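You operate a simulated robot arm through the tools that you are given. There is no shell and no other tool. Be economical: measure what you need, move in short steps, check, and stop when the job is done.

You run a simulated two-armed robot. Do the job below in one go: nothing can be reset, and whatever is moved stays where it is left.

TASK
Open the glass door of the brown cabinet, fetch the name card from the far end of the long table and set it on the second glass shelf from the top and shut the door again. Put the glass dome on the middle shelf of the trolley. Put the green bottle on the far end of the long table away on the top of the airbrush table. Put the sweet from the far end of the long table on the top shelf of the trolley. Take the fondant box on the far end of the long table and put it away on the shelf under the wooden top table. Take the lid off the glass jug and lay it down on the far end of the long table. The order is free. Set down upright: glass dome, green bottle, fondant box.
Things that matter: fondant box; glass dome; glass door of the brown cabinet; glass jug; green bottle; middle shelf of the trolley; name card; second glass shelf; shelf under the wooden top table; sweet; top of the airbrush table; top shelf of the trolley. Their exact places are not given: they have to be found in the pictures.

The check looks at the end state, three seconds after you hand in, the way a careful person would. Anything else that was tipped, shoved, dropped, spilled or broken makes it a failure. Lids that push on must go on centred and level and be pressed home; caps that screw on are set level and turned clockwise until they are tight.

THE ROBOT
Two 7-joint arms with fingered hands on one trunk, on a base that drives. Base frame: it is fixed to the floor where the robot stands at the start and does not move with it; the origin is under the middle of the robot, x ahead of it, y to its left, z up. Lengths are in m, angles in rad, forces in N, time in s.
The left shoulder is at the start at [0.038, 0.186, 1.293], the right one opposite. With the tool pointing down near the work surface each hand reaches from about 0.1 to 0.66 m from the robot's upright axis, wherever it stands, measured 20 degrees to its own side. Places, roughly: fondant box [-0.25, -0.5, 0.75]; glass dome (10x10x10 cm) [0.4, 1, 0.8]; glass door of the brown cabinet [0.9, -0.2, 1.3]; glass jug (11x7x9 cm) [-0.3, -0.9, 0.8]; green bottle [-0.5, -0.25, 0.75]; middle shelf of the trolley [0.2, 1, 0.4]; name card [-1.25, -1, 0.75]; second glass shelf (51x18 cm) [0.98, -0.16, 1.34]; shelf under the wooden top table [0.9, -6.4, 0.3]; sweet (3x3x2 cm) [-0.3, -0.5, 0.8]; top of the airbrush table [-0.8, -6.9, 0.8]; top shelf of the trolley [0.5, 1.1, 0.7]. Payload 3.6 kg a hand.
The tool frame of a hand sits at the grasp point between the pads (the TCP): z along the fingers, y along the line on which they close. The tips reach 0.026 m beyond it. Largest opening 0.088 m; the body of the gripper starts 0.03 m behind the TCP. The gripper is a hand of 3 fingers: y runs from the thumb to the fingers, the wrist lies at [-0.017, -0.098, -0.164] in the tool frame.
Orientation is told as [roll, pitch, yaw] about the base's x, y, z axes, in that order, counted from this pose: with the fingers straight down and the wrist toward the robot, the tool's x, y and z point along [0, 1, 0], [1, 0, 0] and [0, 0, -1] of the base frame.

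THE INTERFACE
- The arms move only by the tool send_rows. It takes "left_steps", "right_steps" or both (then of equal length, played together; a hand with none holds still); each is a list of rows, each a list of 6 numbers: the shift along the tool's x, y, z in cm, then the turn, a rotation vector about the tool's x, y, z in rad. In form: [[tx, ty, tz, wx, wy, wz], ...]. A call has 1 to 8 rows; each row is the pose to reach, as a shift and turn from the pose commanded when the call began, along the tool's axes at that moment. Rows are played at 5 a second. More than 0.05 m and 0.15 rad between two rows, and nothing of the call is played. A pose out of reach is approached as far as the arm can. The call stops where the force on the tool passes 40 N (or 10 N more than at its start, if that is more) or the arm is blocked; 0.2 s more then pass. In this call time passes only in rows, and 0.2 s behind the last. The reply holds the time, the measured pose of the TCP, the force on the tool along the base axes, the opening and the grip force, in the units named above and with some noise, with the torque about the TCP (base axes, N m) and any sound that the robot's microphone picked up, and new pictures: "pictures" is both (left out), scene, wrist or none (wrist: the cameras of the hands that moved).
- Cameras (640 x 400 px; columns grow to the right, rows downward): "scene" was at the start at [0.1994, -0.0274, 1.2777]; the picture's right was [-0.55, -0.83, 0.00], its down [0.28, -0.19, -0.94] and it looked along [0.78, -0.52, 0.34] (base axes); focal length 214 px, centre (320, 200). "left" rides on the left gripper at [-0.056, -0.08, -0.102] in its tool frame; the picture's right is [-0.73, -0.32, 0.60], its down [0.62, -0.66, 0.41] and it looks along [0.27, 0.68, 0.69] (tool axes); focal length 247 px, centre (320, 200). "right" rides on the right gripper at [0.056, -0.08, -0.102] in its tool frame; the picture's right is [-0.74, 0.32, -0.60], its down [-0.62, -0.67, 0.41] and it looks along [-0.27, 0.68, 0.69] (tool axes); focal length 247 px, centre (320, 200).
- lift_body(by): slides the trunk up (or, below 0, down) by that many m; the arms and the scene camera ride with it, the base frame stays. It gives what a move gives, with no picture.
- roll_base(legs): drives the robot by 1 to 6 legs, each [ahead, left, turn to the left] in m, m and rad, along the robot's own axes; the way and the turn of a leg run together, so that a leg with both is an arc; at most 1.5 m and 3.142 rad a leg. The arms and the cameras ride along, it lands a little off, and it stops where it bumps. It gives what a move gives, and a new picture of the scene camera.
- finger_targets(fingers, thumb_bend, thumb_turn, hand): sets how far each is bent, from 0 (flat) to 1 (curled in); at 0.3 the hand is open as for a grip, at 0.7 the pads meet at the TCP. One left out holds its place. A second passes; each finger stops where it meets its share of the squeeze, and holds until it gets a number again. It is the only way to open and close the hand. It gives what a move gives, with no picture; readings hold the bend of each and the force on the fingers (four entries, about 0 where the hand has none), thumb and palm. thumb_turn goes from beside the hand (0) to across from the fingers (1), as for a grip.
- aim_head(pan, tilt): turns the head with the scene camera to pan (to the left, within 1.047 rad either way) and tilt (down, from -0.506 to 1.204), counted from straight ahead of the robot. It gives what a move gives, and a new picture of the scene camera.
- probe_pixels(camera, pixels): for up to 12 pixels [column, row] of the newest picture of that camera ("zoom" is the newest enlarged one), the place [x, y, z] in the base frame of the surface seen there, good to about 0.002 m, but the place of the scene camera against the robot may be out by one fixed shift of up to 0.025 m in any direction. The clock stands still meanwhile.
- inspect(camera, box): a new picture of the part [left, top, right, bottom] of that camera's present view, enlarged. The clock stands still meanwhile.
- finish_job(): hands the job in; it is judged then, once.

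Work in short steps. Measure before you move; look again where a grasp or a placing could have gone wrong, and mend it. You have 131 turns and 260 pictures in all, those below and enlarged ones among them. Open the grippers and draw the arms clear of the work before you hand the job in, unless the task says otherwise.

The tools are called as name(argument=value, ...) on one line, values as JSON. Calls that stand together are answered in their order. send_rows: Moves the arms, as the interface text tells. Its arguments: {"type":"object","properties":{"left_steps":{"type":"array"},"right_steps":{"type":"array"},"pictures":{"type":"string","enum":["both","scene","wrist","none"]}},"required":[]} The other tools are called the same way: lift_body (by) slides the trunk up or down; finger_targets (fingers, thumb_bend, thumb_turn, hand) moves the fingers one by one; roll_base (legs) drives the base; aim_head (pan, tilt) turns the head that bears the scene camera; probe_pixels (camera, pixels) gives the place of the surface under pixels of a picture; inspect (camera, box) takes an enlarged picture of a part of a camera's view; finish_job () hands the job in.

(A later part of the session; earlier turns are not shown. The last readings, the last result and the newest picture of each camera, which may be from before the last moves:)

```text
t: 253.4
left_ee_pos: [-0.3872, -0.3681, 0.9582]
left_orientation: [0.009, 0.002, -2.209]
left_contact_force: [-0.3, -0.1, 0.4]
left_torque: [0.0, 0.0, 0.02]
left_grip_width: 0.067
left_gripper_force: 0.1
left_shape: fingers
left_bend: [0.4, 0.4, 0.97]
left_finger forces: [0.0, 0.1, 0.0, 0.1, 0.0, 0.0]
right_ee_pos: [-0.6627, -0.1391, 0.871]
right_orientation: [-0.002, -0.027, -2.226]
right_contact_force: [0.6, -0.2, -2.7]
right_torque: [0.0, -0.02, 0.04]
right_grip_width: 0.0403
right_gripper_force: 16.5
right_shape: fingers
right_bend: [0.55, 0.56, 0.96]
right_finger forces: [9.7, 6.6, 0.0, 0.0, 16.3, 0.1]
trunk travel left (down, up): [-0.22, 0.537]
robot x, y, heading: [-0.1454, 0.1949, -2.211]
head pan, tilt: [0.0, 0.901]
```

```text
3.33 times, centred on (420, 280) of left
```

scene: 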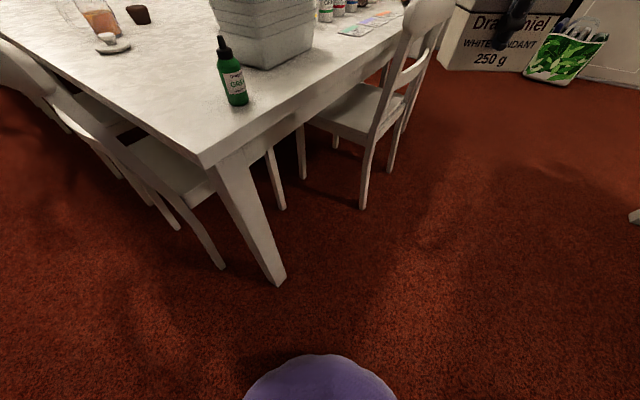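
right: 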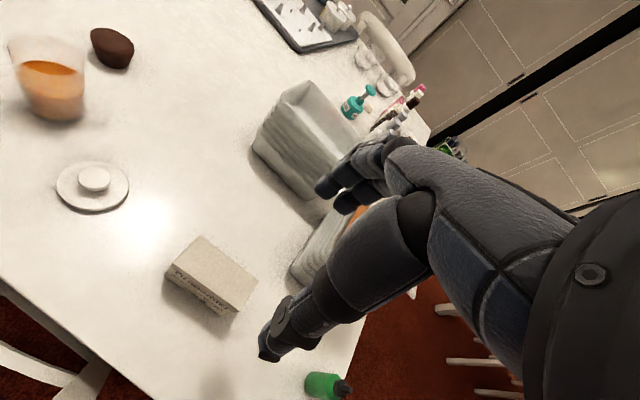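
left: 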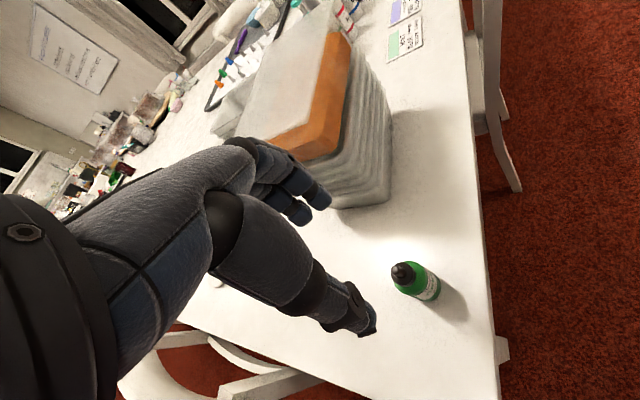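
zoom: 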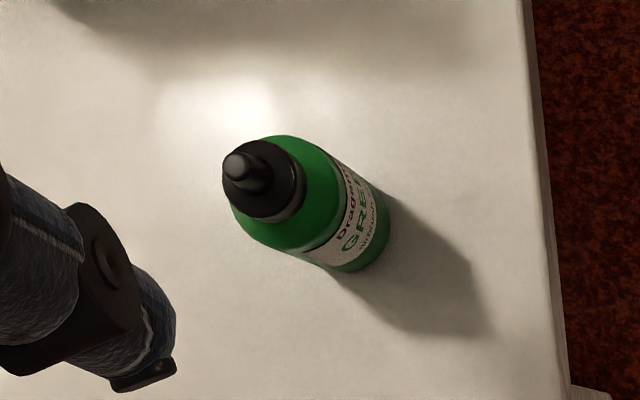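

Bottle axis ≈[-0.3935,-0.3665], shoulder at 0.811, tip 0.845. I lower to TCP 0.815 and grip the body.

send_rows(left_steps=[[-0.6, 0.25, 4, 0, 0, 0], [-0.6, 0.25, 8, 0, 0, 0], [-0.6, 0.25, 12, 0, 0, 0], [-0.6, 0.25, 14.3, 0, 0, 0]], pictures="wrist")

finger_targets(hand="left", fingers=0.7, thumb_bend=0.7)

send_rows(left_steps=[[0, 0, -3, 0, 0, 0], [0, 0, -7, 0, 0, 0], [0, 0, -11, 0, 0, 0]], pictures="wrist")

```text
t: 254.4
left_ee_pos: [-0.391, -0.3659, 0.8153]
left_orientation: [0.01, 0.002, -2.21]
left_contact_force: [0.3, 0.3, 0.2]
left_torque: [0.0, 0.0, 0.0]
left_grip_width: 0.0672
left_gripper_force: 0.0
left_shape: fingers
left_bend: [0.4, 0.4, 0.97]
left_finger forces: [0.0, 0.1, 0.1, 0.1, 0.0, 0.1]
right_ee_pos: [-0.662, -0.1382, 0.8715]
right_orientation: [-0.003, -0.027, -2.225]
right_contact_force: [0.3, 0.5, -1.6]
right_torque: [0.04, 0.02, 0.01]
right_grip_width: 0.0401
right_gripper_force: 16.0
right_shape: fingers
right_bend: [0.55, 0.56, 0.96]
right_finger forces: [9.6, 6.6, 0.0, 0.1, 16.4, 0.0]
trunk travel left (down, up): [-0.22, 0.537]
robot x, y, heading: [-0.1472, 0.1962, -2.211]
head pan, tilt: [0.0, 0.901]
```

left: 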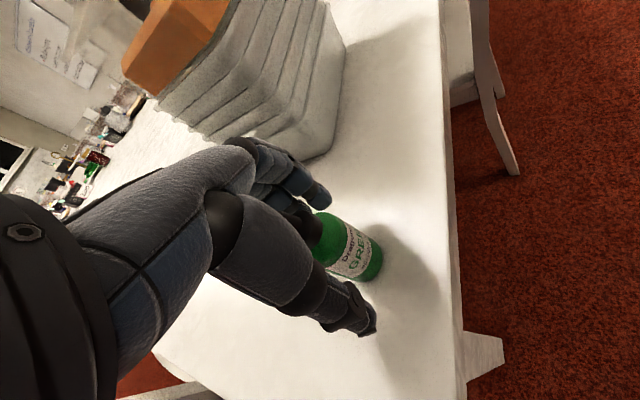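

```text
t: 255.4
left_ee_pos: [-0.3903, -0.3649, 0.8158]
left_orientation: [0.009, 0.001, -2.21]
left_contact_force: [0.9, -0.1, -0.2]
left_torque: [0.05, 0.01, 0.01]
left_grip_width: 0.0262
left_gripper_force: 10.8
left_shape: fingers
left_bend: [0.62, 0.58, 0.97]
left_finger forces: [7.2, 4.1, 0.1, 0.0, 10.9, 0.0]
right_ee_pos: [-0.6625, -0.1388, 0.8714]
right_orientation: [-0.002, -0.028, -2.225]
right_contact_force: [0.8, 0.1, -2.2]
right_torque: [-0.02, 0.0, -0.01]
right_grip_width: 0.0403
right_gripper_force: 16.3
right_shape: fingers
right_bend: [0.55, 0.56, 0.96]
right_finger forces: [9.6, 6.6, 0.0, 0.1, 16.3, 0.0]
trunk travel left (down, up): [-0.22, 0.537]
robot x, y, heading: [-0.1492, 0.1918, -2.211]
head pan, tilt: [0.0, 0.901]
```

```text
t: 256.2
left_ee_pos: [-0.3914, -0.3651, 0.927]
left_orientation: [0.01, 0.001, -2.21]
left_contact_force: [0.3, 0.2, -1.4]
left_torque: [0.02, 0.0, 0.01]
left_grip_width: 0.0264
left_gripper_force: 11.0
left_shape: fingers
left_bend: [0.63, 0.58, 0.97]
left_finger forces: [7.0, 4.2, 0.1, 0.0, 10.9, 0.0]
right_ee_pos: [-0.6623, -0.1383, 0.8705]
right_orientation: [-0.002, -0.027, -2.225]
right_contact_force: [-0.4, 1.1, -2.4]
right_torque: [-0.01, -0.01, -0.01]
right_grip_width: 0.0402
right_gripper_force: 16.3
right_shape: fingers
right_bend: [0.55, 0.56, 0.96]
right_finger forces: [9.7, 6.6, 0.0, 0.1, 16.3, 0.1]
trunk travel left (down, up): [-0.22, 0.537]
robot x, y, heading: [-0.1449, 0.1956, -2.204]
head pan, tilt: [0.0, 0.901]
```

left: 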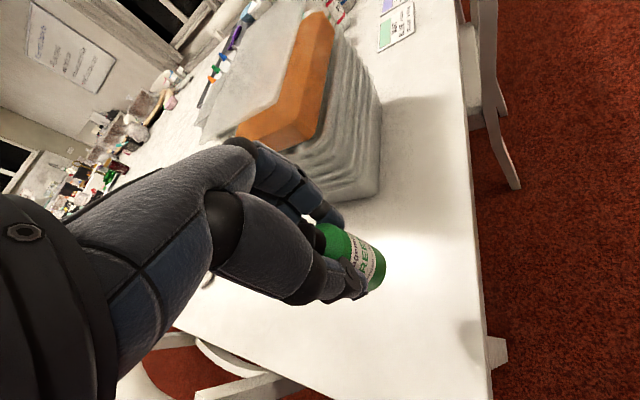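

The bottle is held (weight 1.4 N). I raise the trunk, drive into the corridor and look along it.

lift_body(by=0.3)

roll_base(legs=[[-0.304, 0.227, 0], [0, 0, 0.931]])

aim_head(pan=0.0, tilt=0.35)

```text
t: 259.2
left_ee_pos: [-0.3932, -0.3655, 1.2246]
left_orientation: [0.01, 0.001, -2.21]
left_contact_force: [0.2, 0.8, -1.0]
left_torque: [0.01, 0.01, 0.04]
left_grip_width: 0.0259
left_gripper_force: 11.2
left_shape: fingers
left_bend: [0.63, 0.58, 0.97]
left_finger forces: [7.0, 4.3, 0.0, 0.1, 10.8, 0.0]
right_ee_pos: [-0.6632, -0.1386, 1.171]
right_orientation: [-0.003, -0.027, -2.225]
right_contact_force: [0.1, 0.6, -3.5]
right_torque: [0.03, 0.0, -0.02]
right_grip_width: 0.0404
right_gripper_force: 16.1
right_shape: fingers
right_bend: [0.55, 0.56, 0.96]
right_finger forces: [9.6, 6.5, 0.1, 0.0, 16.2, 0.0]
trunk travel left (down, up): [-0.52, 0.237]
robot x, y, heading: [-0.1467, 0.1987, -2.21]
head pan, tilt: [0.0, 0.901]
```

```text
t: 264.0
left_ee_pos: [0.5194, -0.2276, 1.2248]
left_orientation: [0.009, 0.004, -1.28]
left_contact_force: [-0.7, 1.0, -1.3]
left_torque: [0.03, -0.01, -0.01]
left_grip_width: 0.0258
left_gripper_force: 10.7
left_shape: fingers
left_bend: [0.63, 0.58, 0.97]
left_finger forces: [6.9, 4.2, 0.1, 0.0, 10.6, 0.1]
right_ee_pos: [0.1762, -0.3085, 1.1714]
right_orientation: [-0.001, -0.028, -1.295]
right_contact_force: [0.2, -0.4, -3.1]
right_torque: [0.02, 0.04, -0.01]
right_grip_width: 0.04
right_gripper_force: 15.4
right_shape: fingers
right_bend: [0.55, 0.56, 0.96]
right_finger forces: [9.6, 6.1, 0.1, 0.0, 15.6, 0.1]
trunk travel left (down, up): [-0.52, 0.237]
robot x, y, heading: [0.2147, 0.3063, -1.274]
head pan, tilt: [0.0, 0.901]
```

scene: 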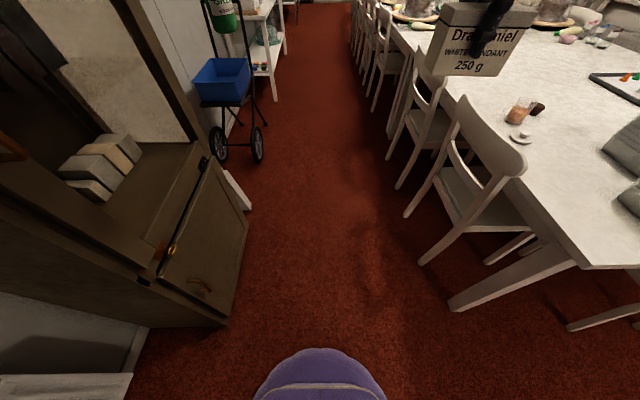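

```text
t: 265.0
left_ee_pos: [0.5183, -0.2284, 1.2262]
left_orientation: [0.009, 0.002, -1.279]
left_contact_force: [0.2, -0.7, -0.2]
left_torque: [0.01, -0.02, -0.01]
left_grip_width: 0.026
left_gripper_force: 11.1
left_shape: fingers
left_bend: [0.63, 0.58, 0.97]
left_finger forces: [7.0, 4.3, 0.0, 0.1, 10.6, 0.0]
right_ee_pos: [0.1757, -0.3078, 1.1705]
right_orientation: [-0.002, -0.028, -1.294]
right_contact_force: [-0.2, -0.8, -3.0]
right_torque: [-0.03, -0.01, -0.02]
right_grip_width: 0.0398
right_gripper_force: 15.7
right_shape: fingers
right_bend: [0.55, 0.56, 0.96]
right_finger forces: [9.6, 6.0, 0.1, 0.1, 15.6, 0.0]
trunk travel left (down, up): [-0.52, 0.237]
robot x, y, heading: [0.2129, 0.3023, -1.274]
head pan, tilt: [0.0, 0.351]
```

scene: 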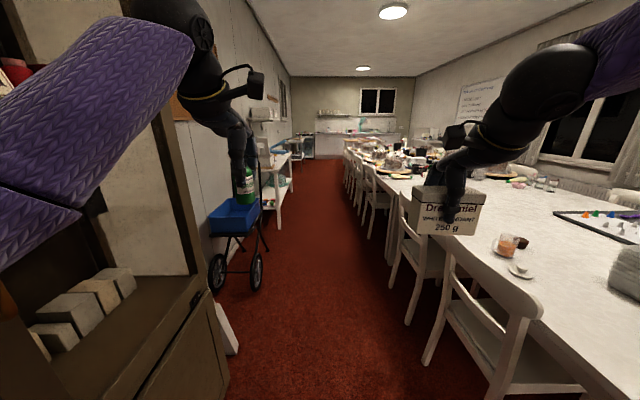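

I zoom on the far end and probe corridor limits and far furniture.

inspect(camera="scene", box=[250, 80, 470, 200])

probe_pixels(camera="scene", pixels=[[258, 285], [262, 225], [278, 225], [300, 160], [307, 150], [395, 260], [386, 230], [345, 165], [430, 130], [325, 140], [310, 135], [350, 140]])

```text
2.91 times, centred on (360, 140) of scene
```

zoom: 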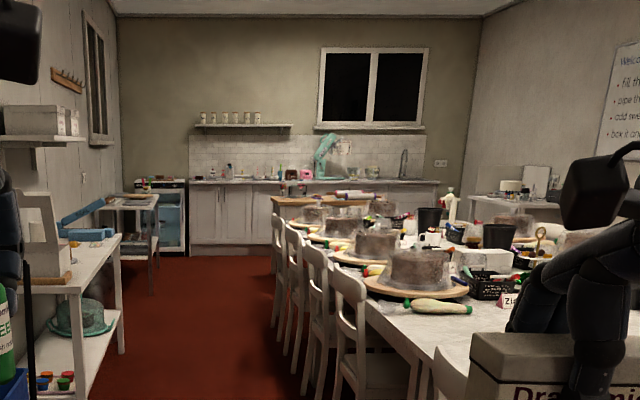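

```text
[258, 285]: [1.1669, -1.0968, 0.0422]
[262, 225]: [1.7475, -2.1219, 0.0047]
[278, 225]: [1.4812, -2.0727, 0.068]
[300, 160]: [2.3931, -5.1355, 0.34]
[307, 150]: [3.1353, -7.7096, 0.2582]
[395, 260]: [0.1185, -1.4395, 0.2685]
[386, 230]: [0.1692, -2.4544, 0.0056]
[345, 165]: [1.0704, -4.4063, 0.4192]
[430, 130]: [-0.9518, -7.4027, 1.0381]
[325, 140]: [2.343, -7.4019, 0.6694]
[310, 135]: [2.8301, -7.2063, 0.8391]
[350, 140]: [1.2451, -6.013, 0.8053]
```

The corridor (p −0.27…0.79) is clear, the wooden-top table stands past the long table's end on the right. I drive down the corridor and turn right to face it.

roll_base(legs=[[1.5, 0, 0], [1.5, 0, 0], [1.5, 0, 0], [1.5, 0, 0], [0.55, 0, 0], [0, 0, -1.57]])

aim_head(pan=0.0, tilt=0.7)

```text
t: 300.1
left_ee_pos: [1.5557, -6.2557, 1.2258]
left_orientation: [0.009, 0.002, -2.856]
left_contact_force: [0.1, -0.4, -0.6]
left_torque: [0.01, 0.01, -0.03]
left_grip_width: 0.0254
left_gripper_force: 10.5
left_shape: fingers
left_bend: [0.63, 0.59, 0.97]
left_finger forces: [7.0, 4.2, 0.0, 0.0, 10.2, 0.0]
right_ee_pos: [1.4768, -5.912, 1.1719]
right_orientation: [-0.003, -0.028, -2.87]
right_contact_force: [-0.1, -0.3, -3.7]
right_torque: [-0.01, -0.03, 0.03]
right_grip_width: 0.0394
right_gripper_force: 14.4
right_shape: fingers
right_bend: [0.56, 0.56, 0.96]
right_finger forces: [9.3, 5.3, 0.0, 0.1, 14.7, 0.1]
trunk travel left (down, up): [-0.52, 0.237]
robot x, y, heading: [2.0899, -5.9559, -2.851]
head pan, tilt: [0.0, 0.351]
```

scene: 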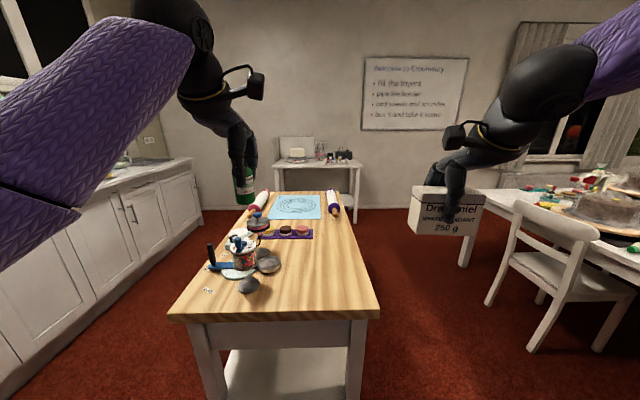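

```text
t: 300.9
left_ee_pos: [1.5549, -6.2549, 1.2242]
left_orientation: [0.011, 0.001, -2.856]
left_contact_force: [-0.2, 0.7, -1.4]
left_torque: [-0.01, -0.02, 0.0]
left_grip_width: 0.0254
left_gripper_force: 11.0
left_shape: fingers
left_bend: [0.63, 0.59, 0.97]
left_finger forces: [7.0, 4.2, 0.0, 0.0, 10.2, 0.1]
right_ee_pos: [1.476, -5.9108, 1.1704]
right_orientation: [-0.002, -0.027, -2.872]
right_contact_force: [0.1, 0.4, -2.6]
right_torque: [-0.02, 0.0, -0.03]
right_grip_width: 0.0391
right_gripper_force: 15.3
right_shape: fingers
right_bend: [0.56, 0.56, 0.96]
right_finger forces: [9.3, 5.4, 0.0, 0.1, 14.7, 0.1]
trunk travel left (down, up): [-0.52, 0.237]
robot x, y, heading: [2.0925, -5.9512, -2.853]
head pan, tilt: [0.0, 0.7]
```

scene: 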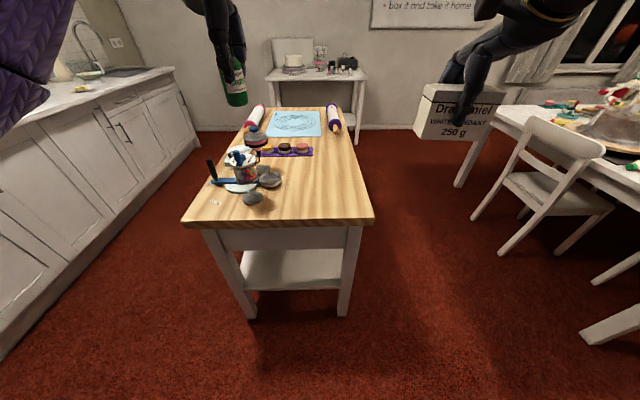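

The wooden-top table is right ahead with its lower shelf visible at (290,270), empty in front; the airbrush table is behind at (315,78). Probing both.

probe_pixels(camera="scene", pixels=[[290, 283], [290, 262], [258, 285], [338, 283], [335, 255], [262, 256], [290, 222], [222, 218], [375, 218], [350, 300], [248, 300], [300, 252]])

inspect(camera="scene", box=[250, 30, 390, 130])

probe_pixels(camera="scene", pixels=[[300, 79], [330, 80], [290, 78], [345, 80], [310, 76], [272, 79], [362, 80], [355, 78], [320, 78], [280, 76]])

```text
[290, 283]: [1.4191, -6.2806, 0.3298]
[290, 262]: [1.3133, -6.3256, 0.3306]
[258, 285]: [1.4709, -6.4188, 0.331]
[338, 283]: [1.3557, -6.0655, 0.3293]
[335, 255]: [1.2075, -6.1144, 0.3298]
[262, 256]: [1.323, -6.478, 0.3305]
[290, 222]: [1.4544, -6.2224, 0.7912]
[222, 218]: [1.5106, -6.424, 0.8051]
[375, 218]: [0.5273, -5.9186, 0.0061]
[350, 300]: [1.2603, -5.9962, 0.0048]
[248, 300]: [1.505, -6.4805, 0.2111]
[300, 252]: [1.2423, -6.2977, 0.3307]
```

```text
4.00 times, centred on (320, 80) of scene
```

zoom: 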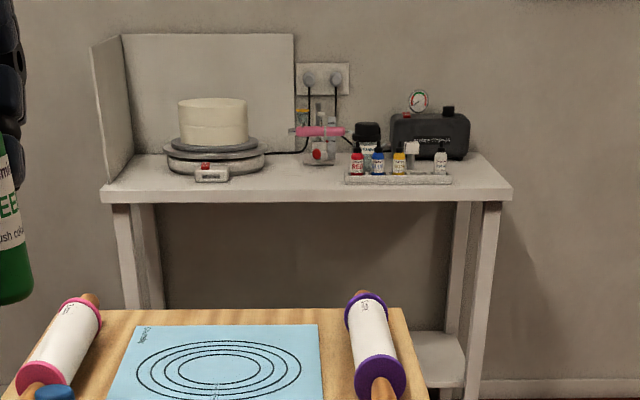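

```text
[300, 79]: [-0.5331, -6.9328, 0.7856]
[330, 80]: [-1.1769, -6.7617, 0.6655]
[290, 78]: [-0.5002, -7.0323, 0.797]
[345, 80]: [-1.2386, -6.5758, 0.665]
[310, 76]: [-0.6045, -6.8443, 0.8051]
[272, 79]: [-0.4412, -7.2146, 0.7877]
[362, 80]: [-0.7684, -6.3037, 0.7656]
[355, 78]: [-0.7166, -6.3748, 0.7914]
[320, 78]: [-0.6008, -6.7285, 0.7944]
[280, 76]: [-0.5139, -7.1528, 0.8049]
```

Shelf surface is z≈0.325, front edge p≈−0.47; the top's edge p≈−0.43. I raise the left hand, shift the base left so the box lines up with the shelf, and lower the trunk and right hand in front of it.

send_rows(left_steps=[[2, -0.3, -4.2, 0, 0, 0], [4, -0.6, -8.4, 0, 0, 0], [6, -1, -12.6, 0, 0, 0], [8, -1.3, -16.8, 0, 0, 0], [10, -1.6, -21, 0, 0, 0], [12, -2, -25, 0, 0, 0]], right_steps=[[0, 0, 0, 0.009, 0, 0], [0, 0, 0, 0.018, 0, 0], [0, 0, 0, 0.027, 0, 0], [0, 0, 0, 0.027, 0, 0], [0, 0, 0, 0.027, 0, 0], [0, 0, 0, 0.027, 0, 0]], pictures="none")

roll_base(legs=[[-0.03, 0.297, 0]])

lift_body(by=-0.4)

lift_body(by=-0.115)

send_rows(right_steps=[[0, 0, 4.2, 0, 0, 0], [0, 0, 8.4, 0, 0, 0], [0, 0, 12.6, 0, 0, 0], [0, 0, 16.8, 0, 0, 0], [0, 0, 21, 0, 0, 0], [0, 0, 24.5, 0, 0, 0]], pictures="both")

```text
t: 302.3
left_ee_pos: [1.6098, -6.362, 1.4763]
left_orientation: [0.012, 0.001, -2.854]
left_contact_force: [-0.1, -0.5, -1.3]
left_torque: [0.04, 0.02, -0.02]
left_grip_width: 0.0254
left_gripper_force: 10.5
left_shape: fingers
left_bend: [0.63, 0.59, 0.97]
left_finger forces: [6.9, 4.2, 0.0, 0.0, 10.2, 0.1]
right_ee_pos: [1.4777, -5.9096, 1.1723]
right_orientation: [0.0, 0.0, -2.873]
right_contact_force: [0.2, 0.8, -3.2]
right_torque: [0.02, 0.03, 0.0]
right_grip_width: 0.0393
right_gripper_force: 14.7
right_shape: fingers
right_bend: [0.56, 0.56, 0.96]
right_finger forces: [9.3, 5.5, 0.0, 0.1, 14.5, 0.0]
trunk travel left (down, up): [-0.52, 0.237]
robot x, y, heading: [2.0882, -5.9524, -2.853]
head pan, tilt: [0.0, 0.7]
```

```text
t: 304.3
left_ee_pos: [1.7204, -6.6365, 1.4768]
left_orientation: [0.007, 0.002, -2.858]
left_contact_force: [0.4, -0.6, -0.6]
left_torque: [0.01, 0.02, 0.0]
left_grip_width: 0.0254
left_gripper_force: 10.8
left_shape: fingers
left_bend: [0.63, 0.59, 0.97]
left_finger forces: [6.8, 4.0, 0.1, 0.0, 10.2, 0.0]
right_ee_pos: [1.5892, -6.1855, 1.1719]
right_orientation: [-0.001, -0.002, -2.87]
right_contact_force: [0.1, -1.0, -2.2]
right_torque: [-0.01, -0.01, 0.05]
right_grip_width: 0.0394
right_gripper_force: 14.8
right_shape: fingers
right_bend: [0.56, 0.56, 0.96]
right_finger forces: [9.2, 5.4, 0.1, 0.0, 14.6, 0.1]
trunk travel left (down, up): [-0.52, 0.237]
robot x, y, heading: [2.2029, -6.2271, -2.854]
head pan, tilt: [0.0, 0.7]
```

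scene: 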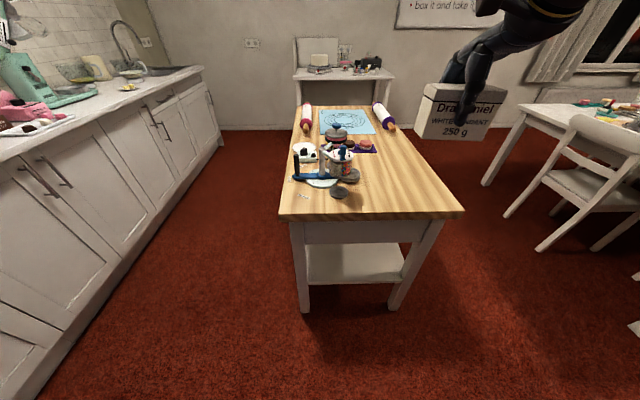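

```text
t: 308.1
left_ee_pos: [1.72, -6.6354, 1.0762]
left_orientation: [0.011, 0.002, -2.857]
left_contact_force: [0.3, 0.1, -0.9]
left_torque: [0.03, 0.0, -0.02]
left_grip_width: 0.0254
left_gripper_force: 10.6
left_shape: fingers
left_bend: [0.63, 0.59, 0.97]
left_finger forces: [6.8, 4.3, 0.0, 0.0, 10.0, 0.1]
right_ee_pos: [1.5887, -6.1848, 0.773]
right_orientation: [0.001, -0.002, -2.871]
right_contact_force: [0.7, 0.1, -2.8]
right_torque: [-0.02, 0.03, 0.0]
right_grip_width: 0.0394
right_gripper_force: 14.4
right_shape: fingers
right_bend: [0.56, 0.56, 0.96]
right_finger forces: [9.3, 5.3, 0.1, 0.0, 14.6, 0.0]
trunk travel left (down, up): [-0.12, 0.637]
robot x, y, heading: [2.2007, -6.2282, -2.851]
head pan, tilt: [0.0, 0.7]
```

```text
t: 309.6
left_ee_pos: [1.7207, -6.6346, 0.9608]
left_orientation: [0.01, 0.0, -2.857]
left_contact_force: [-0.3, 0.1, -0.1]
left_torque: [-0.03, 0.02, -0.02]
left_grip_width: 0.0255
left_gripper_force: 10.7
left_shape: fingers
left_bend: [0.63, 0.59, 0.97]
left_finger forces: [6.9, 4.2, 0.0, 0.0, 10.0, 0.1]
right_ee_pos: [1.5883, -6.1847, 0.6574]
right_orientation: [-0.001, -0.003, -2.871]
right_contact_force: [-0.6, 0.3, -2.4]
right_torque: [0.03, 0.01, 0.0]
right_grip_width: 0.0392
right_gripper_force: 14.2
right_shape: fingers
right_bend: [0.56, 0.56, 0.96]
right_finger forces: [9.4, 5.3, 0.0, 0.0, 14.6, 0.1]
trunk travel left (down, up): [-0.005, 0.752]
robot x, y, heading: [2.2018, -6.2294, -2.851]
head pan, tilt: [0.0, 0.7]
```

```text
t: 311.0
left_ee_pos: [1.7208, -6.6347, 0.9607]
left_orientation: [0.009, 0.003, -2.857]
left_contact_force: [0.2, 0.1, -1.3]
left_torque: [-0.02, 0.0, 0.01]
left_grip_width: 0.0251
left_gripper_force: 10.2
left_shape: fingers
left_bend: [0.63, 0.59, 0.97]
left_finger forces: [6.9, 4.1, 0.0, 0.0, 10.0, 0.1]
right_ee_pos: [1.5802, -6.1972, 0.4332]
right_orientation: [-0.006, 0.01, -2.874]
right_contact_force: [-0.5, -1.1, -2.9]
right_torque: [-0.01, -0.01, -0.01]
right_grip_width: 0.0394
right_gripper_force: 15.1
right_shape: fingers
right_bend: [0.56, 0.56, 0.96]
right_finger forces: [9.5, 5.5, 0.0, 0.0, 14.8, 0.0]
right hand out of reach, approached as far as the arm can: row 5, 6
trunk travel left (down, up): [-0.005, 0.752]
robot x, y, heading: [2.2033, -6.2282, -2.854]
head pan, tilt: [0.0, 0.7]
```

scene: 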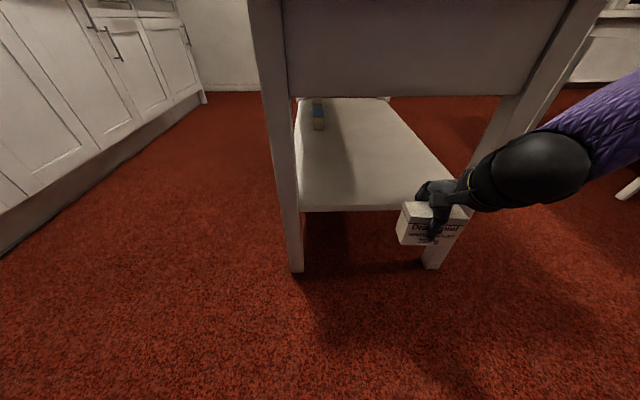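
right: 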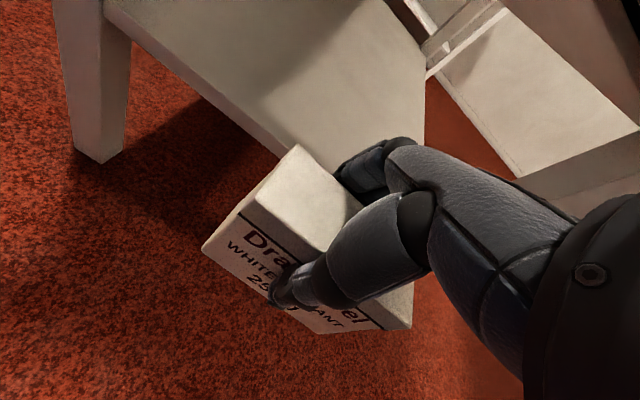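

The shelf is visible; I probe its front edge, legs and the box position to align.

probe_pixels(camera="scene", pixels=[[305, 205], [425, 204], [365, 205], [360, 150], [290, 200], [443, 250], [480, 160], [425, 222], [318, 115], [400, 85]])

probe_pixels(camera="right", pixels=[[290, 150], [205, 250], [270, 130], [150, 40], [95, 130], [420, 130], [110, 10]])

```text
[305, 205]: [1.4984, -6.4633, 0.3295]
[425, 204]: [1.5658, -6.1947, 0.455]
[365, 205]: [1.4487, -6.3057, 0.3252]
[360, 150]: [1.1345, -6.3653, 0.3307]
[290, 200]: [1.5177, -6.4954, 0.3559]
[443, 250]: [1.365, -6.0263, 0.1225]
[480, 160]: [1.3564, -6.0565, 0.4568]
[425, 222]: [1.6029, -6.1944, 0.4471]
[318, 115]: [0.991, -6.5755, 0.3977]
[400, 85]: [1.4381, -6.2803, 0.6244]
```

```text
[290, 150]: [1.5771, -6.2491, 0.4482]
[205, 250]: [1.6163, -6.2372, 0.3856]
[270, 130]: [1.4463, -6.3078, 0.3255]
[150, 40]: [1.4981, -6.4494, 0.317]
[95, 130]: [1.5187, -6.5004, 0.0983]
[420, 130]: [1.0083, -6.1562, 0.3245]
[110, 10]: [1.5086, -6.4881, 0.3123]
```

Box is aligned with the shelf (s 6.39). The apron's underside is z≈0.62, so I first try to get lower by extending the arm forward.

send_rows(right_steps=[[0, 3, 1, 0, 0, 0], [0, 6, 2, 0, 0, 0], [0, 8, 3.5, 0, 0, 0], [0, 9, 4.8, 0, 0, 0]], pictures="scene")

```text
t: 312.0
left_ee_pos: [1.7198, -6.6355, 0.9604]
left_orientation: [0.009, 0.001, -2.858]
left_contact_force: [0.0, 1.5, -0.8]
left_torque: [-0.03, -0.02, -0.01]
left_grip_width: 0.0251
left_gripper_force: 10.3
left_shape: fingers
left_bend: [0.63, 0.59, 0.97]
left_finger forces: [6.9, 4.2, 0.1, 0.1, 10.0, 0.0]
right_ee_pos: [1.502, -6.1893, 0.4249]
right_orientation: [-0.001, -0.001, -2.873]
right_contact_force: [-0.4, -0.6, -3.9]
right_torque: [0.01, 0.02, -0.01]
right_grip_width: 0.0393
right_gripper_force: 15.3
right_shape: fingers
right_bend: [0.56, 0.56, 0.96]
right_finger forces: [9.5, 5.4, 0.0, 0.0, 14.8, 0.0]
right hand out of reach, approached as far as the arm can: row 1, 2, 3, 4
trunk travel left (down, up): [-0.005, 0.752]
robot x, y, heading: [2.2043, -6.2268, -2.854]
head pan, tilt: [0.0, 0.7]
```

scene: 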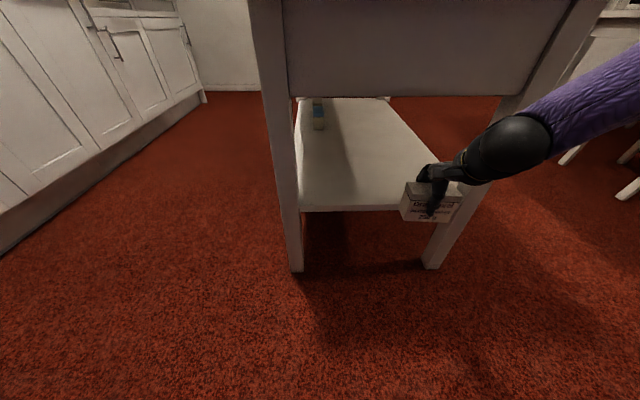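

Lowest z here is 0.425. I test whether moving the hand outward lets it go lower.

send_rows(right_steps=[[-4, -1, 1, 0, 0, 0], [-8, -2, 2.5, 0, 0, 0], [-11, -3, 4, 0, 0, 0], [-13, -4, 5, 0, 0, 0]], pictures="none")

```text
t: 313.0
left_ee_pos: [1.7198, -6.6355, 0.9598]
left_orientation: [0.011, 0.003, -2.857]
left_contact_force: [0.3, 0.3, -0.4]
left_torque: [-0.02, -0.01, -0.02]
left_grip_width: 0.0255
left_gripper_force: 10.7
left_shape: fingers
left_bend: [0.63, 0.59, 0.97]
left_finger forces: [6.9, 4.3, 0.0, 0.0, 10.0, 0.0]
right_ee_pos: [1.4837, -6.0675, 0.4237]
right_orientation: [-0.005, 0.018, -2.873]
right_contact_force: [-0.1, -0.4, -2.0]
right_torque: [-0.02, 0.02, 0.02]
right_grip_width: 0.0391
right_gripper_force: 14.9
right_shape: fingers
right_bend: [0.56, 0.56, 0.96]
right_finger forces: [9.5, 5.3, 0.0, 0.1, 14.6, 0.1]
right hand out of reach, approached as far as the arm can: row 2, 3, 4
trunk travel left (down, up): [-0.005, 0.752]
robot x, y, heading: [2.2016, -6.2316, -2.856]
head pan, tilt: [0.0, 0.7]
```

The limit is the wrist flexion: the forearm is too flat. I'll raise the trunk 0.1 m (steeper forearm) and then reach down, with the hand drawn back in line.

send_rows(right_steps=[[3.75, -2, -0.5, -0.009, 0, 0], [7.5, -4.1, -1, -0.018, 0, 0], [11.2, -6.2, -1.5, -0.018, 0, 0], [15, -8.2, -2, -0.018, 0, 0]], pictures="none")

lift_body(by=0.1)

send_rows(right_steps=[[0, 0, 4, 0, 0, 0], [0, 0, 8, 0, 0, 0], [0, 0, 12, 0, 0, 0], [0, 0, 15.3, 0, 0, 0]], pictures="scene")

```text
t: 314.0
left_ee_pos: [1.7203, -6.6347, 0.9605]
left_orientation: [0.011, 0.0, -2.857]
left_contact_force: [-0.3, 0.3, -0.5]
left_torque: [0.0, 0.02, 0.01]
left_grip_width: 0.0252
left_gripper_force: 10.9
left_shape: fingers
left_bend: [0.63, 0.59, 0.97]
left_finger forces: [6.9, 4.3, 0.0, 0.0, 10.1, 0.0]
right_ee_pos: [1.5949, -6.202, 0.4537]
right_orientation: [-0.005, -0.009, -2.877]
right_contact_force: [0.4, 0.4, -3.0]
right_torque: [-0.04, -0.01, -0.01]
right_grip_width: 0.0392
right_gripper_force: 14.8
right_shape: fingers
right_bend: [0.56, 0.56, 0.96]
right_finger forces: [9.6, 5.0, 0.0, 0.0, 14.7, 0.0]
right hand out of reach, approached as far as the arm can: row 1, 2, 3, 4
trunk travel left (down, up): [-0.005, 0.752]
robot x, y, heading: [2.2025, -6.2326, -2.857]
head pan, tilt: [0.0, 0.7]
```

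```text
t: 315.3
left_ee_pos: [1.7191, -6.6356, 1.059]
left_orientation: [0.012, 0.003, -2.854]
left_contact_force: [0.5, -0.2, -1.1]
left_torque: [-0.01, -0.01, 0.04]
left_grip_width: 0.0255
left_gripper_force: 10.5
left_shape: fingers
left_bend: [0.63, 0.59, 0.97]
left_finger forces: [6.9, 4.3, 0.1, 0.0, 10.0, 0.0]
right_ee_pos: [1.5924, -6.2022, 0.5899]
right_orientation: [0.003, -0.097, -2.87]
right_contact_force: [-1.2, -0.2, -2.9]
right_torque: [-0.02, 0.01, 0.01]
right_grip_width: 0.0391
right_gripper_force: 14.9
right_shape: fingers
right_bend: [0.56, 0.56, 0.96]
right_finger forces: [9.6, 4.9, 0.0, 0.1, 14.8, 0.0]
trunk travel left (down, up): [-0.105, 0.652]
robot x, y, heading: [2.2007, -6.2283, -2.851]
head pan, tilt: [0.0, 0.7]
```

```text
t: 316.3
left_ee_pos: [1.7207, -6.636, 1.0607]
left_orientation: [0.01, 0.004, -2.856]
left_contact_force: [0.2, -0.9, -0.5]
left_torque: [0.0, 0.0, 0.01]
left_grip_width: 0.0253
left_gripper_force: 10.6
left_shape: fingers
left_bend: [0.63, 0.59, 0.97]
left_finger forces: [6.8, 4.3, 0.0, 0.0, 9.9, 0.0]
right_ee_pos: [1.5905, -6.1966, 0.5848]
right_orientation: [0.001, -0.097, -2.871]
right_contact_force: [-0.3, 0.4, -2.9]
right_torque: [0.03, -0.03, 0.04]
right_grip_width: 0.0388
right_gripper_force: 14.6
right_shape: fingers
right_bend: [0.56, 0.56, 0.96]
right_finger forces: [9.6, 4.9, 0.1, 0.0, 14.7, 0.0]
right hand out of reach, approached as far as the arm can: row 1, 2, 3, 4
trunk travel left (down, up): [-0.105, 0.652]
robot x, y, heading: [2.2051, -6.2283, -2.856]
head pan, tilt: [0.0, 0.7]
```

scene: 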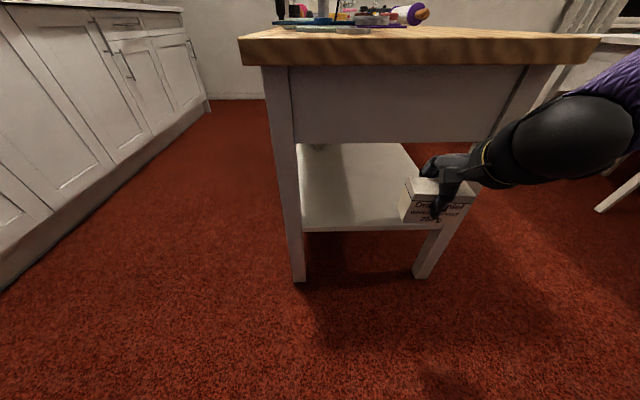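

Raising made it worse; the best zone is a nearly straight arm (fwd ≈0.64). I lower the trunk again, level the hand and reach down at that distance.

lift_body(by=-0.1)

send_rows(right_steps=[[0, 2.6, 0, 0.05, 0, 0], [0, 5.2, 0, 0.097, 0, 0], [0, 5.2, 3, 0.097, 0, 0], [0, 5.2, 6, 0.097, 0, 0], [0, 5.2, 8.5, 0.097, 0, 0], [0, 5.2, 10.4, 0.097, 0, 0]], pictures="scene")

```text
t: 317.7
left_ee_pos: [1.7223, -6.6364, 0.9618]
left_orientation: [0.012, -0.002, -2.856]
left_contact_force: [0.0, 0.4, -0.6]
left_torque: [0.02, 0.02, -0.01]
left_grip_width: 0.0254
left_gripper_force: 10.6
left_shape: fingers
left_bend: [0.63, 0.59, 0.97]
left_finger forces: [6.8, 4.2, 0.0, 0.0, 10.0, 0.0]
right_ee_pos: [1.5941, -6.1949, 0.444]
right_orientation: [-0.004, 0.012, -2.874]
right_contact_force: [-0.1, -0.1, -1.7]
right_torque: [0.02, 0.02, -0.02]
right_grip_width: 0.0389
right_gripper_force: 14.5
right_shape: fingers
right_bend: [0.56, 0.56, 0.96]
right_finger forces: [9.6, 5.1, 0.0, 0.1, 14.6, 0.0]
trunk travel left (down, up): [-0.005, 0.752]
robot x, y, heading: [2.2022, -6.2291, -2.856]
head pan, tilt: [0.0, 0.7]
```

```text
t: 319.1
left_ee_pos: [1.7198, -6.6355, 0.9608]
left_orientation: [0.011, 0.001, -2.857]
left_contact_force: [0.0, -0.5, -0.8]
left_torque: [0.0, 0.01, 0.0]
left_grip_width: 0.0254
left_gripper_force: 10.3
left_shape: fingers
left_bend: [0.63, 0.59, 0.97]
left_finger forces: [6.7, 4.3, 0.0, 0.0, 10.0, 0.0]
right_ee_pos: [1.5509, -6.1687, 0.4003]
right_orientation: [-0.004, 0.113, -2.872]
right_contact_force: [0.5, 0.0, -2.4]
right_torque: [-0.02, 0.01, -0.04]
right_grip_width: 0.0391
right_gripper_force: 14.6
right_shape: fingers
right_bend: [0.56, 0.56, 0.96]
right_finger forces: [9.7, 5.0, 0.0, 0.1, 14.4, 0.0]
right hand out of reach, approached as far as the arm can: row 3, 4, 5, 6
trunk travel left (down, up): [-0.005, 0.752]
robot x, y, heading: [2.2046, -6.2289, -2.849]
head pan, tilt: [0.0, 0.7]
```

scene: 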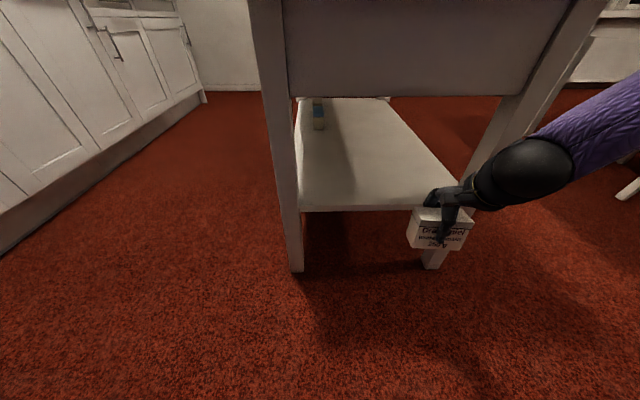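

The hand can't point straight down that low, and the apron would be hit. A forward tilt of 0.3 rad keeps the wrist lower and outside; the box then only rocks flat on release. I tilt, then drive the box in over the shelf.

send_rows(right_steps=[[1.2, 0.4, 0, -0.138, 0, 0], [2.4, 0.8, 0, -0.276, 0, 0], [3.6, 1.1, 0, -0.413, 0, 0]], pictures="none")

roll_base(legs=[[0.18, 0, 0]])

inspect(camera="right", box=[0, 0, 640, 400])

```text
t: 319.9
left_ee_pos: [1.7208, -6.6348, 0.9604]
left_orientation: [0.011, 0.002, -2.855]
left_contact_force: [1.3, 0.8, -1.3]
left_torque: [0.02, 0.01, 0.0]
left_grip_width: 0.0255
left_gripper_force: 10.5
left_shape: fingers
left_bend: [0.63, 0.59, 0.97]
left_finger forces: [6.8, 4.3, 0.1, 0.0, 10.1, 0.0]
right_ee_pos: [1.5168, -6.2151, 0.4596]
right_orientation: [-0.024, -0.116, -2.888]
right_contact_force: [0.4, 0.5, -2.2]
right_torque: [-0.01, -0.03, 0.01]
right_grip_width: 0.0391
right_gripper_force: 14.5
right_shape: fingers
right_bend: [0.56, 0.56, 0.96]
right_finger forces: [9.8, 4.9, 0.1, 0.1, 14.9, 0.1]
right hand out of reach, approached as far as the arm can: row 1, 2, 3
trunk travel left (down, up): [-0.005, 0.752]
robot x, y, heading: [2.207, -6.2307, -2.851]
head pan, tilt: [0.0, 0.7]
```

```text
t: 321.4
left_ee_pos: [1.5543, -6.6824, 0.9682]
left_orientation: [0.011, -0.01, -2.857]
left_contact_force: [0.0, -0.7, -1.5]
left_torque: [0.0, 0.01, 0.01]
left_grip_width: 0.0253
left_gripper_force: 10.6
left_shape: fingers
left_bend: [0.63, 0.59, 0.97]
left_finger forces: [6.8, 4.3, 0.0, 0.0, 10.1, 0.0]
right_ee_pos: [1.3681, -6.2615, 0.4527]
right_orientation: [-0.027, -0.081, -2.867]
right_contact_force: [-0.3, 0.4, -2.9]
right_torque: [-0.03, -0.01, 0.01]
right_grip_width: 0.039
right_gripper_force: 15.5
right_shape: fingers
right_bend: [0.56, 0.56, 0.96]
right_finger forces: [9.9, 5.1, 0.0, 0.1, 15.3, 0.0]
trunk travel left (down, up): [-0.005, 0.752]
robot x, y, heading: [2.029, -6.2765, -2.85]
head pan, tilt: [0.0, 0.7]
```

scene: 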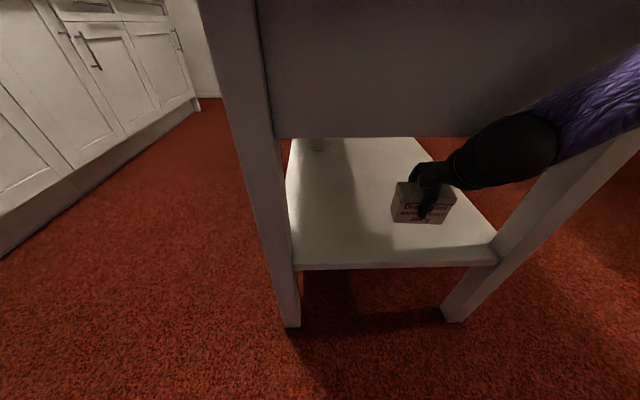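

```text
1.00 times, centred on (320, 200) of right (not enlarged: the box is as wide or as high as the picture)
```

zoom: 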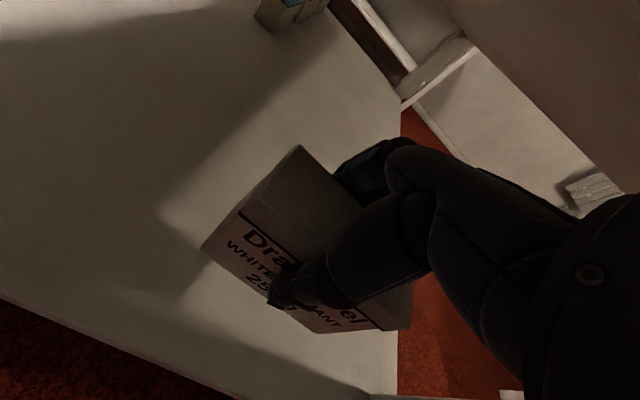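

The box is over the shelf (p −0.527) but still 7 cm high, no contact. I lower it as far as the arm allows while bringing the hand back to upright, and check the picture.

send_rows(right_steps=[[0, -0.8, 1.5, 0.04, 0, 0], [0, -1.2, 3, 0.08, 0, 0], [0, -1.6, 4.5, 0.11, 0, 0], [0, -1.6, 6, 0.13, 0, 0], [0, -1.6, 7, 0.15, 0, 0]], pictures="both")

probe_pixels(camera="scene", pixels=[[360, 130], [330, 134], [400, 210], [425, 220], [380, 258], [300, 250]])

```text
t: 322.6
left_ee_pos: [1.5464, -6.6852, 0.9617]
left_orientation: [0.011, 0.003, -2.859]
left_contact_force: [-0.2, 0.3, -1.4]
left_torque: [0.01, 0.0, -0.02]
left_grip_width: 0.0253
left_gripper_force: 10.8
left_shape: fingers
left_bend: [0.63, 0.59, 0.97]
left_finger forces: [6.9, 4.4, 0.0, 0.0, 10.2, 0.0]
right_ee_pos: [1.3779, -6.2312, 0.4114]
right_orientation: [-0.026, 0.079, -2.871]
right_contact_force: [0.5, -0.3, -3.0]
right_torque: [0.0, 0.03, -0.03]
right_grip_width: 0.0391
right_gripper_force: 15.1
right_shape: fingers
right_bend: [0.56, 0.56, 0.96]
right_finger forces: [10.1, 5.3, 0.1, 0.1, 15.0, 0.0]
right hand out of reach, approached as far as the arm can: row 1, 2, 3, 4, 5
trunk travel left (down, up): [-0.005, 0.752]
robot x, y, heading: [2.0303, -6.2783, -2.858]
head pan, tilt: [0.0, 0.7]
```

scene: 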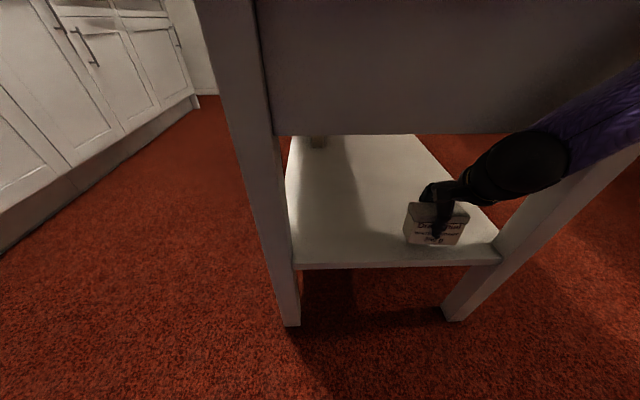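
right: 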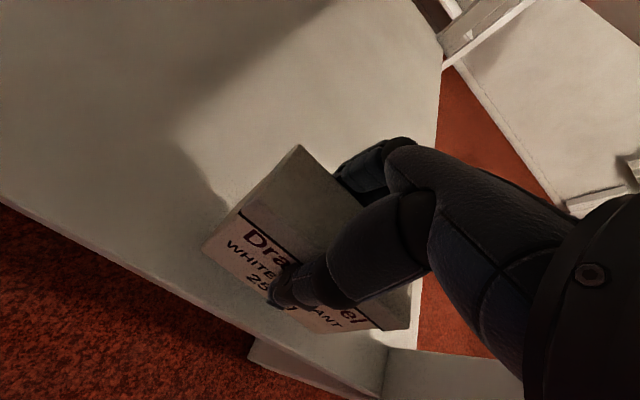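

```text
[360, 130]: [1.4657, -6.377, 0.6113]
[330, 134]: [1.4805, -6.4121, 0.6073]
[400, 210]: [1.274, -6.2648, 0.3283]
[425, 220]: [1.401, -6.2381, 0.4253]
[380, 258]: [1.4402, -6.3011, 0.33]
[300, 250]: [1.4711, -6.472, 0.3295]
```

The box hangs 2.7 cm above the shelf, level. I open the fingers only slightly so that it slides down guided between the pads, and look.

finger_targets(hand="right", fingers=0.515, thumb_bend=0.515)

inspect(camera="scene", box=[340, 130, 540, 290])

inspect(camera="right", box=[120, 100, 480, 400])

```text
t: 323.6
left_ee_pos: [1.5476, -6.6858, 0.9613]
left_orientation: [0.012, 0.003, -2.858]
left_contact_force: [0.5, -1.0, -0.2]
left_torque: [-0.01, 0.0, -0.03]
left_grip_width: 0.0253
left_gripper_force: 11.0
left_shape: fingers
left_bend: [0.63, 0.59, 0.97]
left_finger forces: [7.0, 4.4, 0.1, 0.0, 10.2, 0.1]
right_ee_pos: [1.3765, -6.2308, 0.4122]
right_orientation: [-0.026, 0.08, -2.871]
right_contact_force: [0.8, 0.3, 0.7]
right_torque: [0.01, -0.05, 0.0]
right_grip_width: 0.045
right_gripper_force: 0.8
right_shape: fingers
right_bend: [0.51, 0.49, 0.97]
right_finger forces: [0.2, 0.0, 0.1, 0.0, 1.1, 0.0]
trunk travel left (down, up): [-0.005, 0.752]
robot x, y, heading: [2.0283, -6.2826, -2.854]
head pan, tilt: [0.0, 0.7]
```

```text
2.50 times, centred on (440, 210) of scene
```

zoom: 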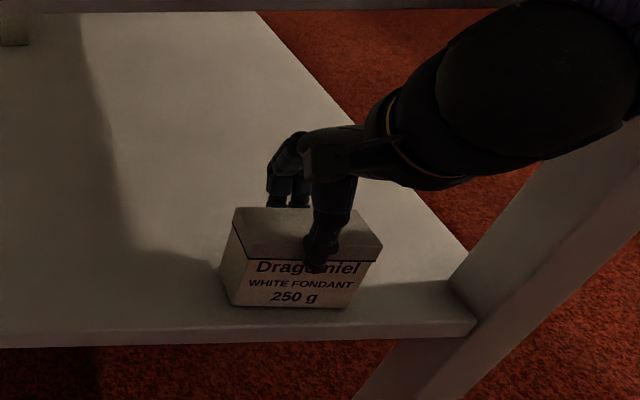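

```text
1.33 times, centred on (300, 250) of right
```

zoom: 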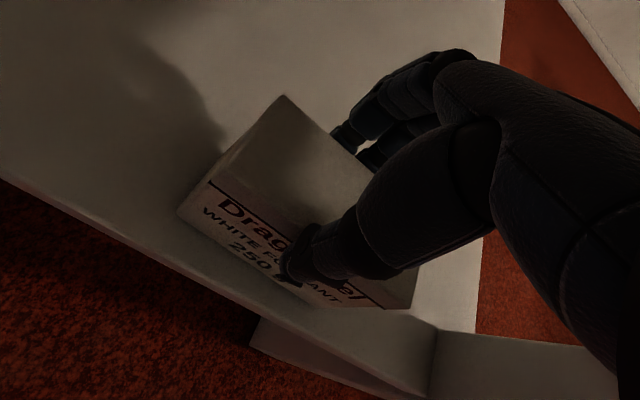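

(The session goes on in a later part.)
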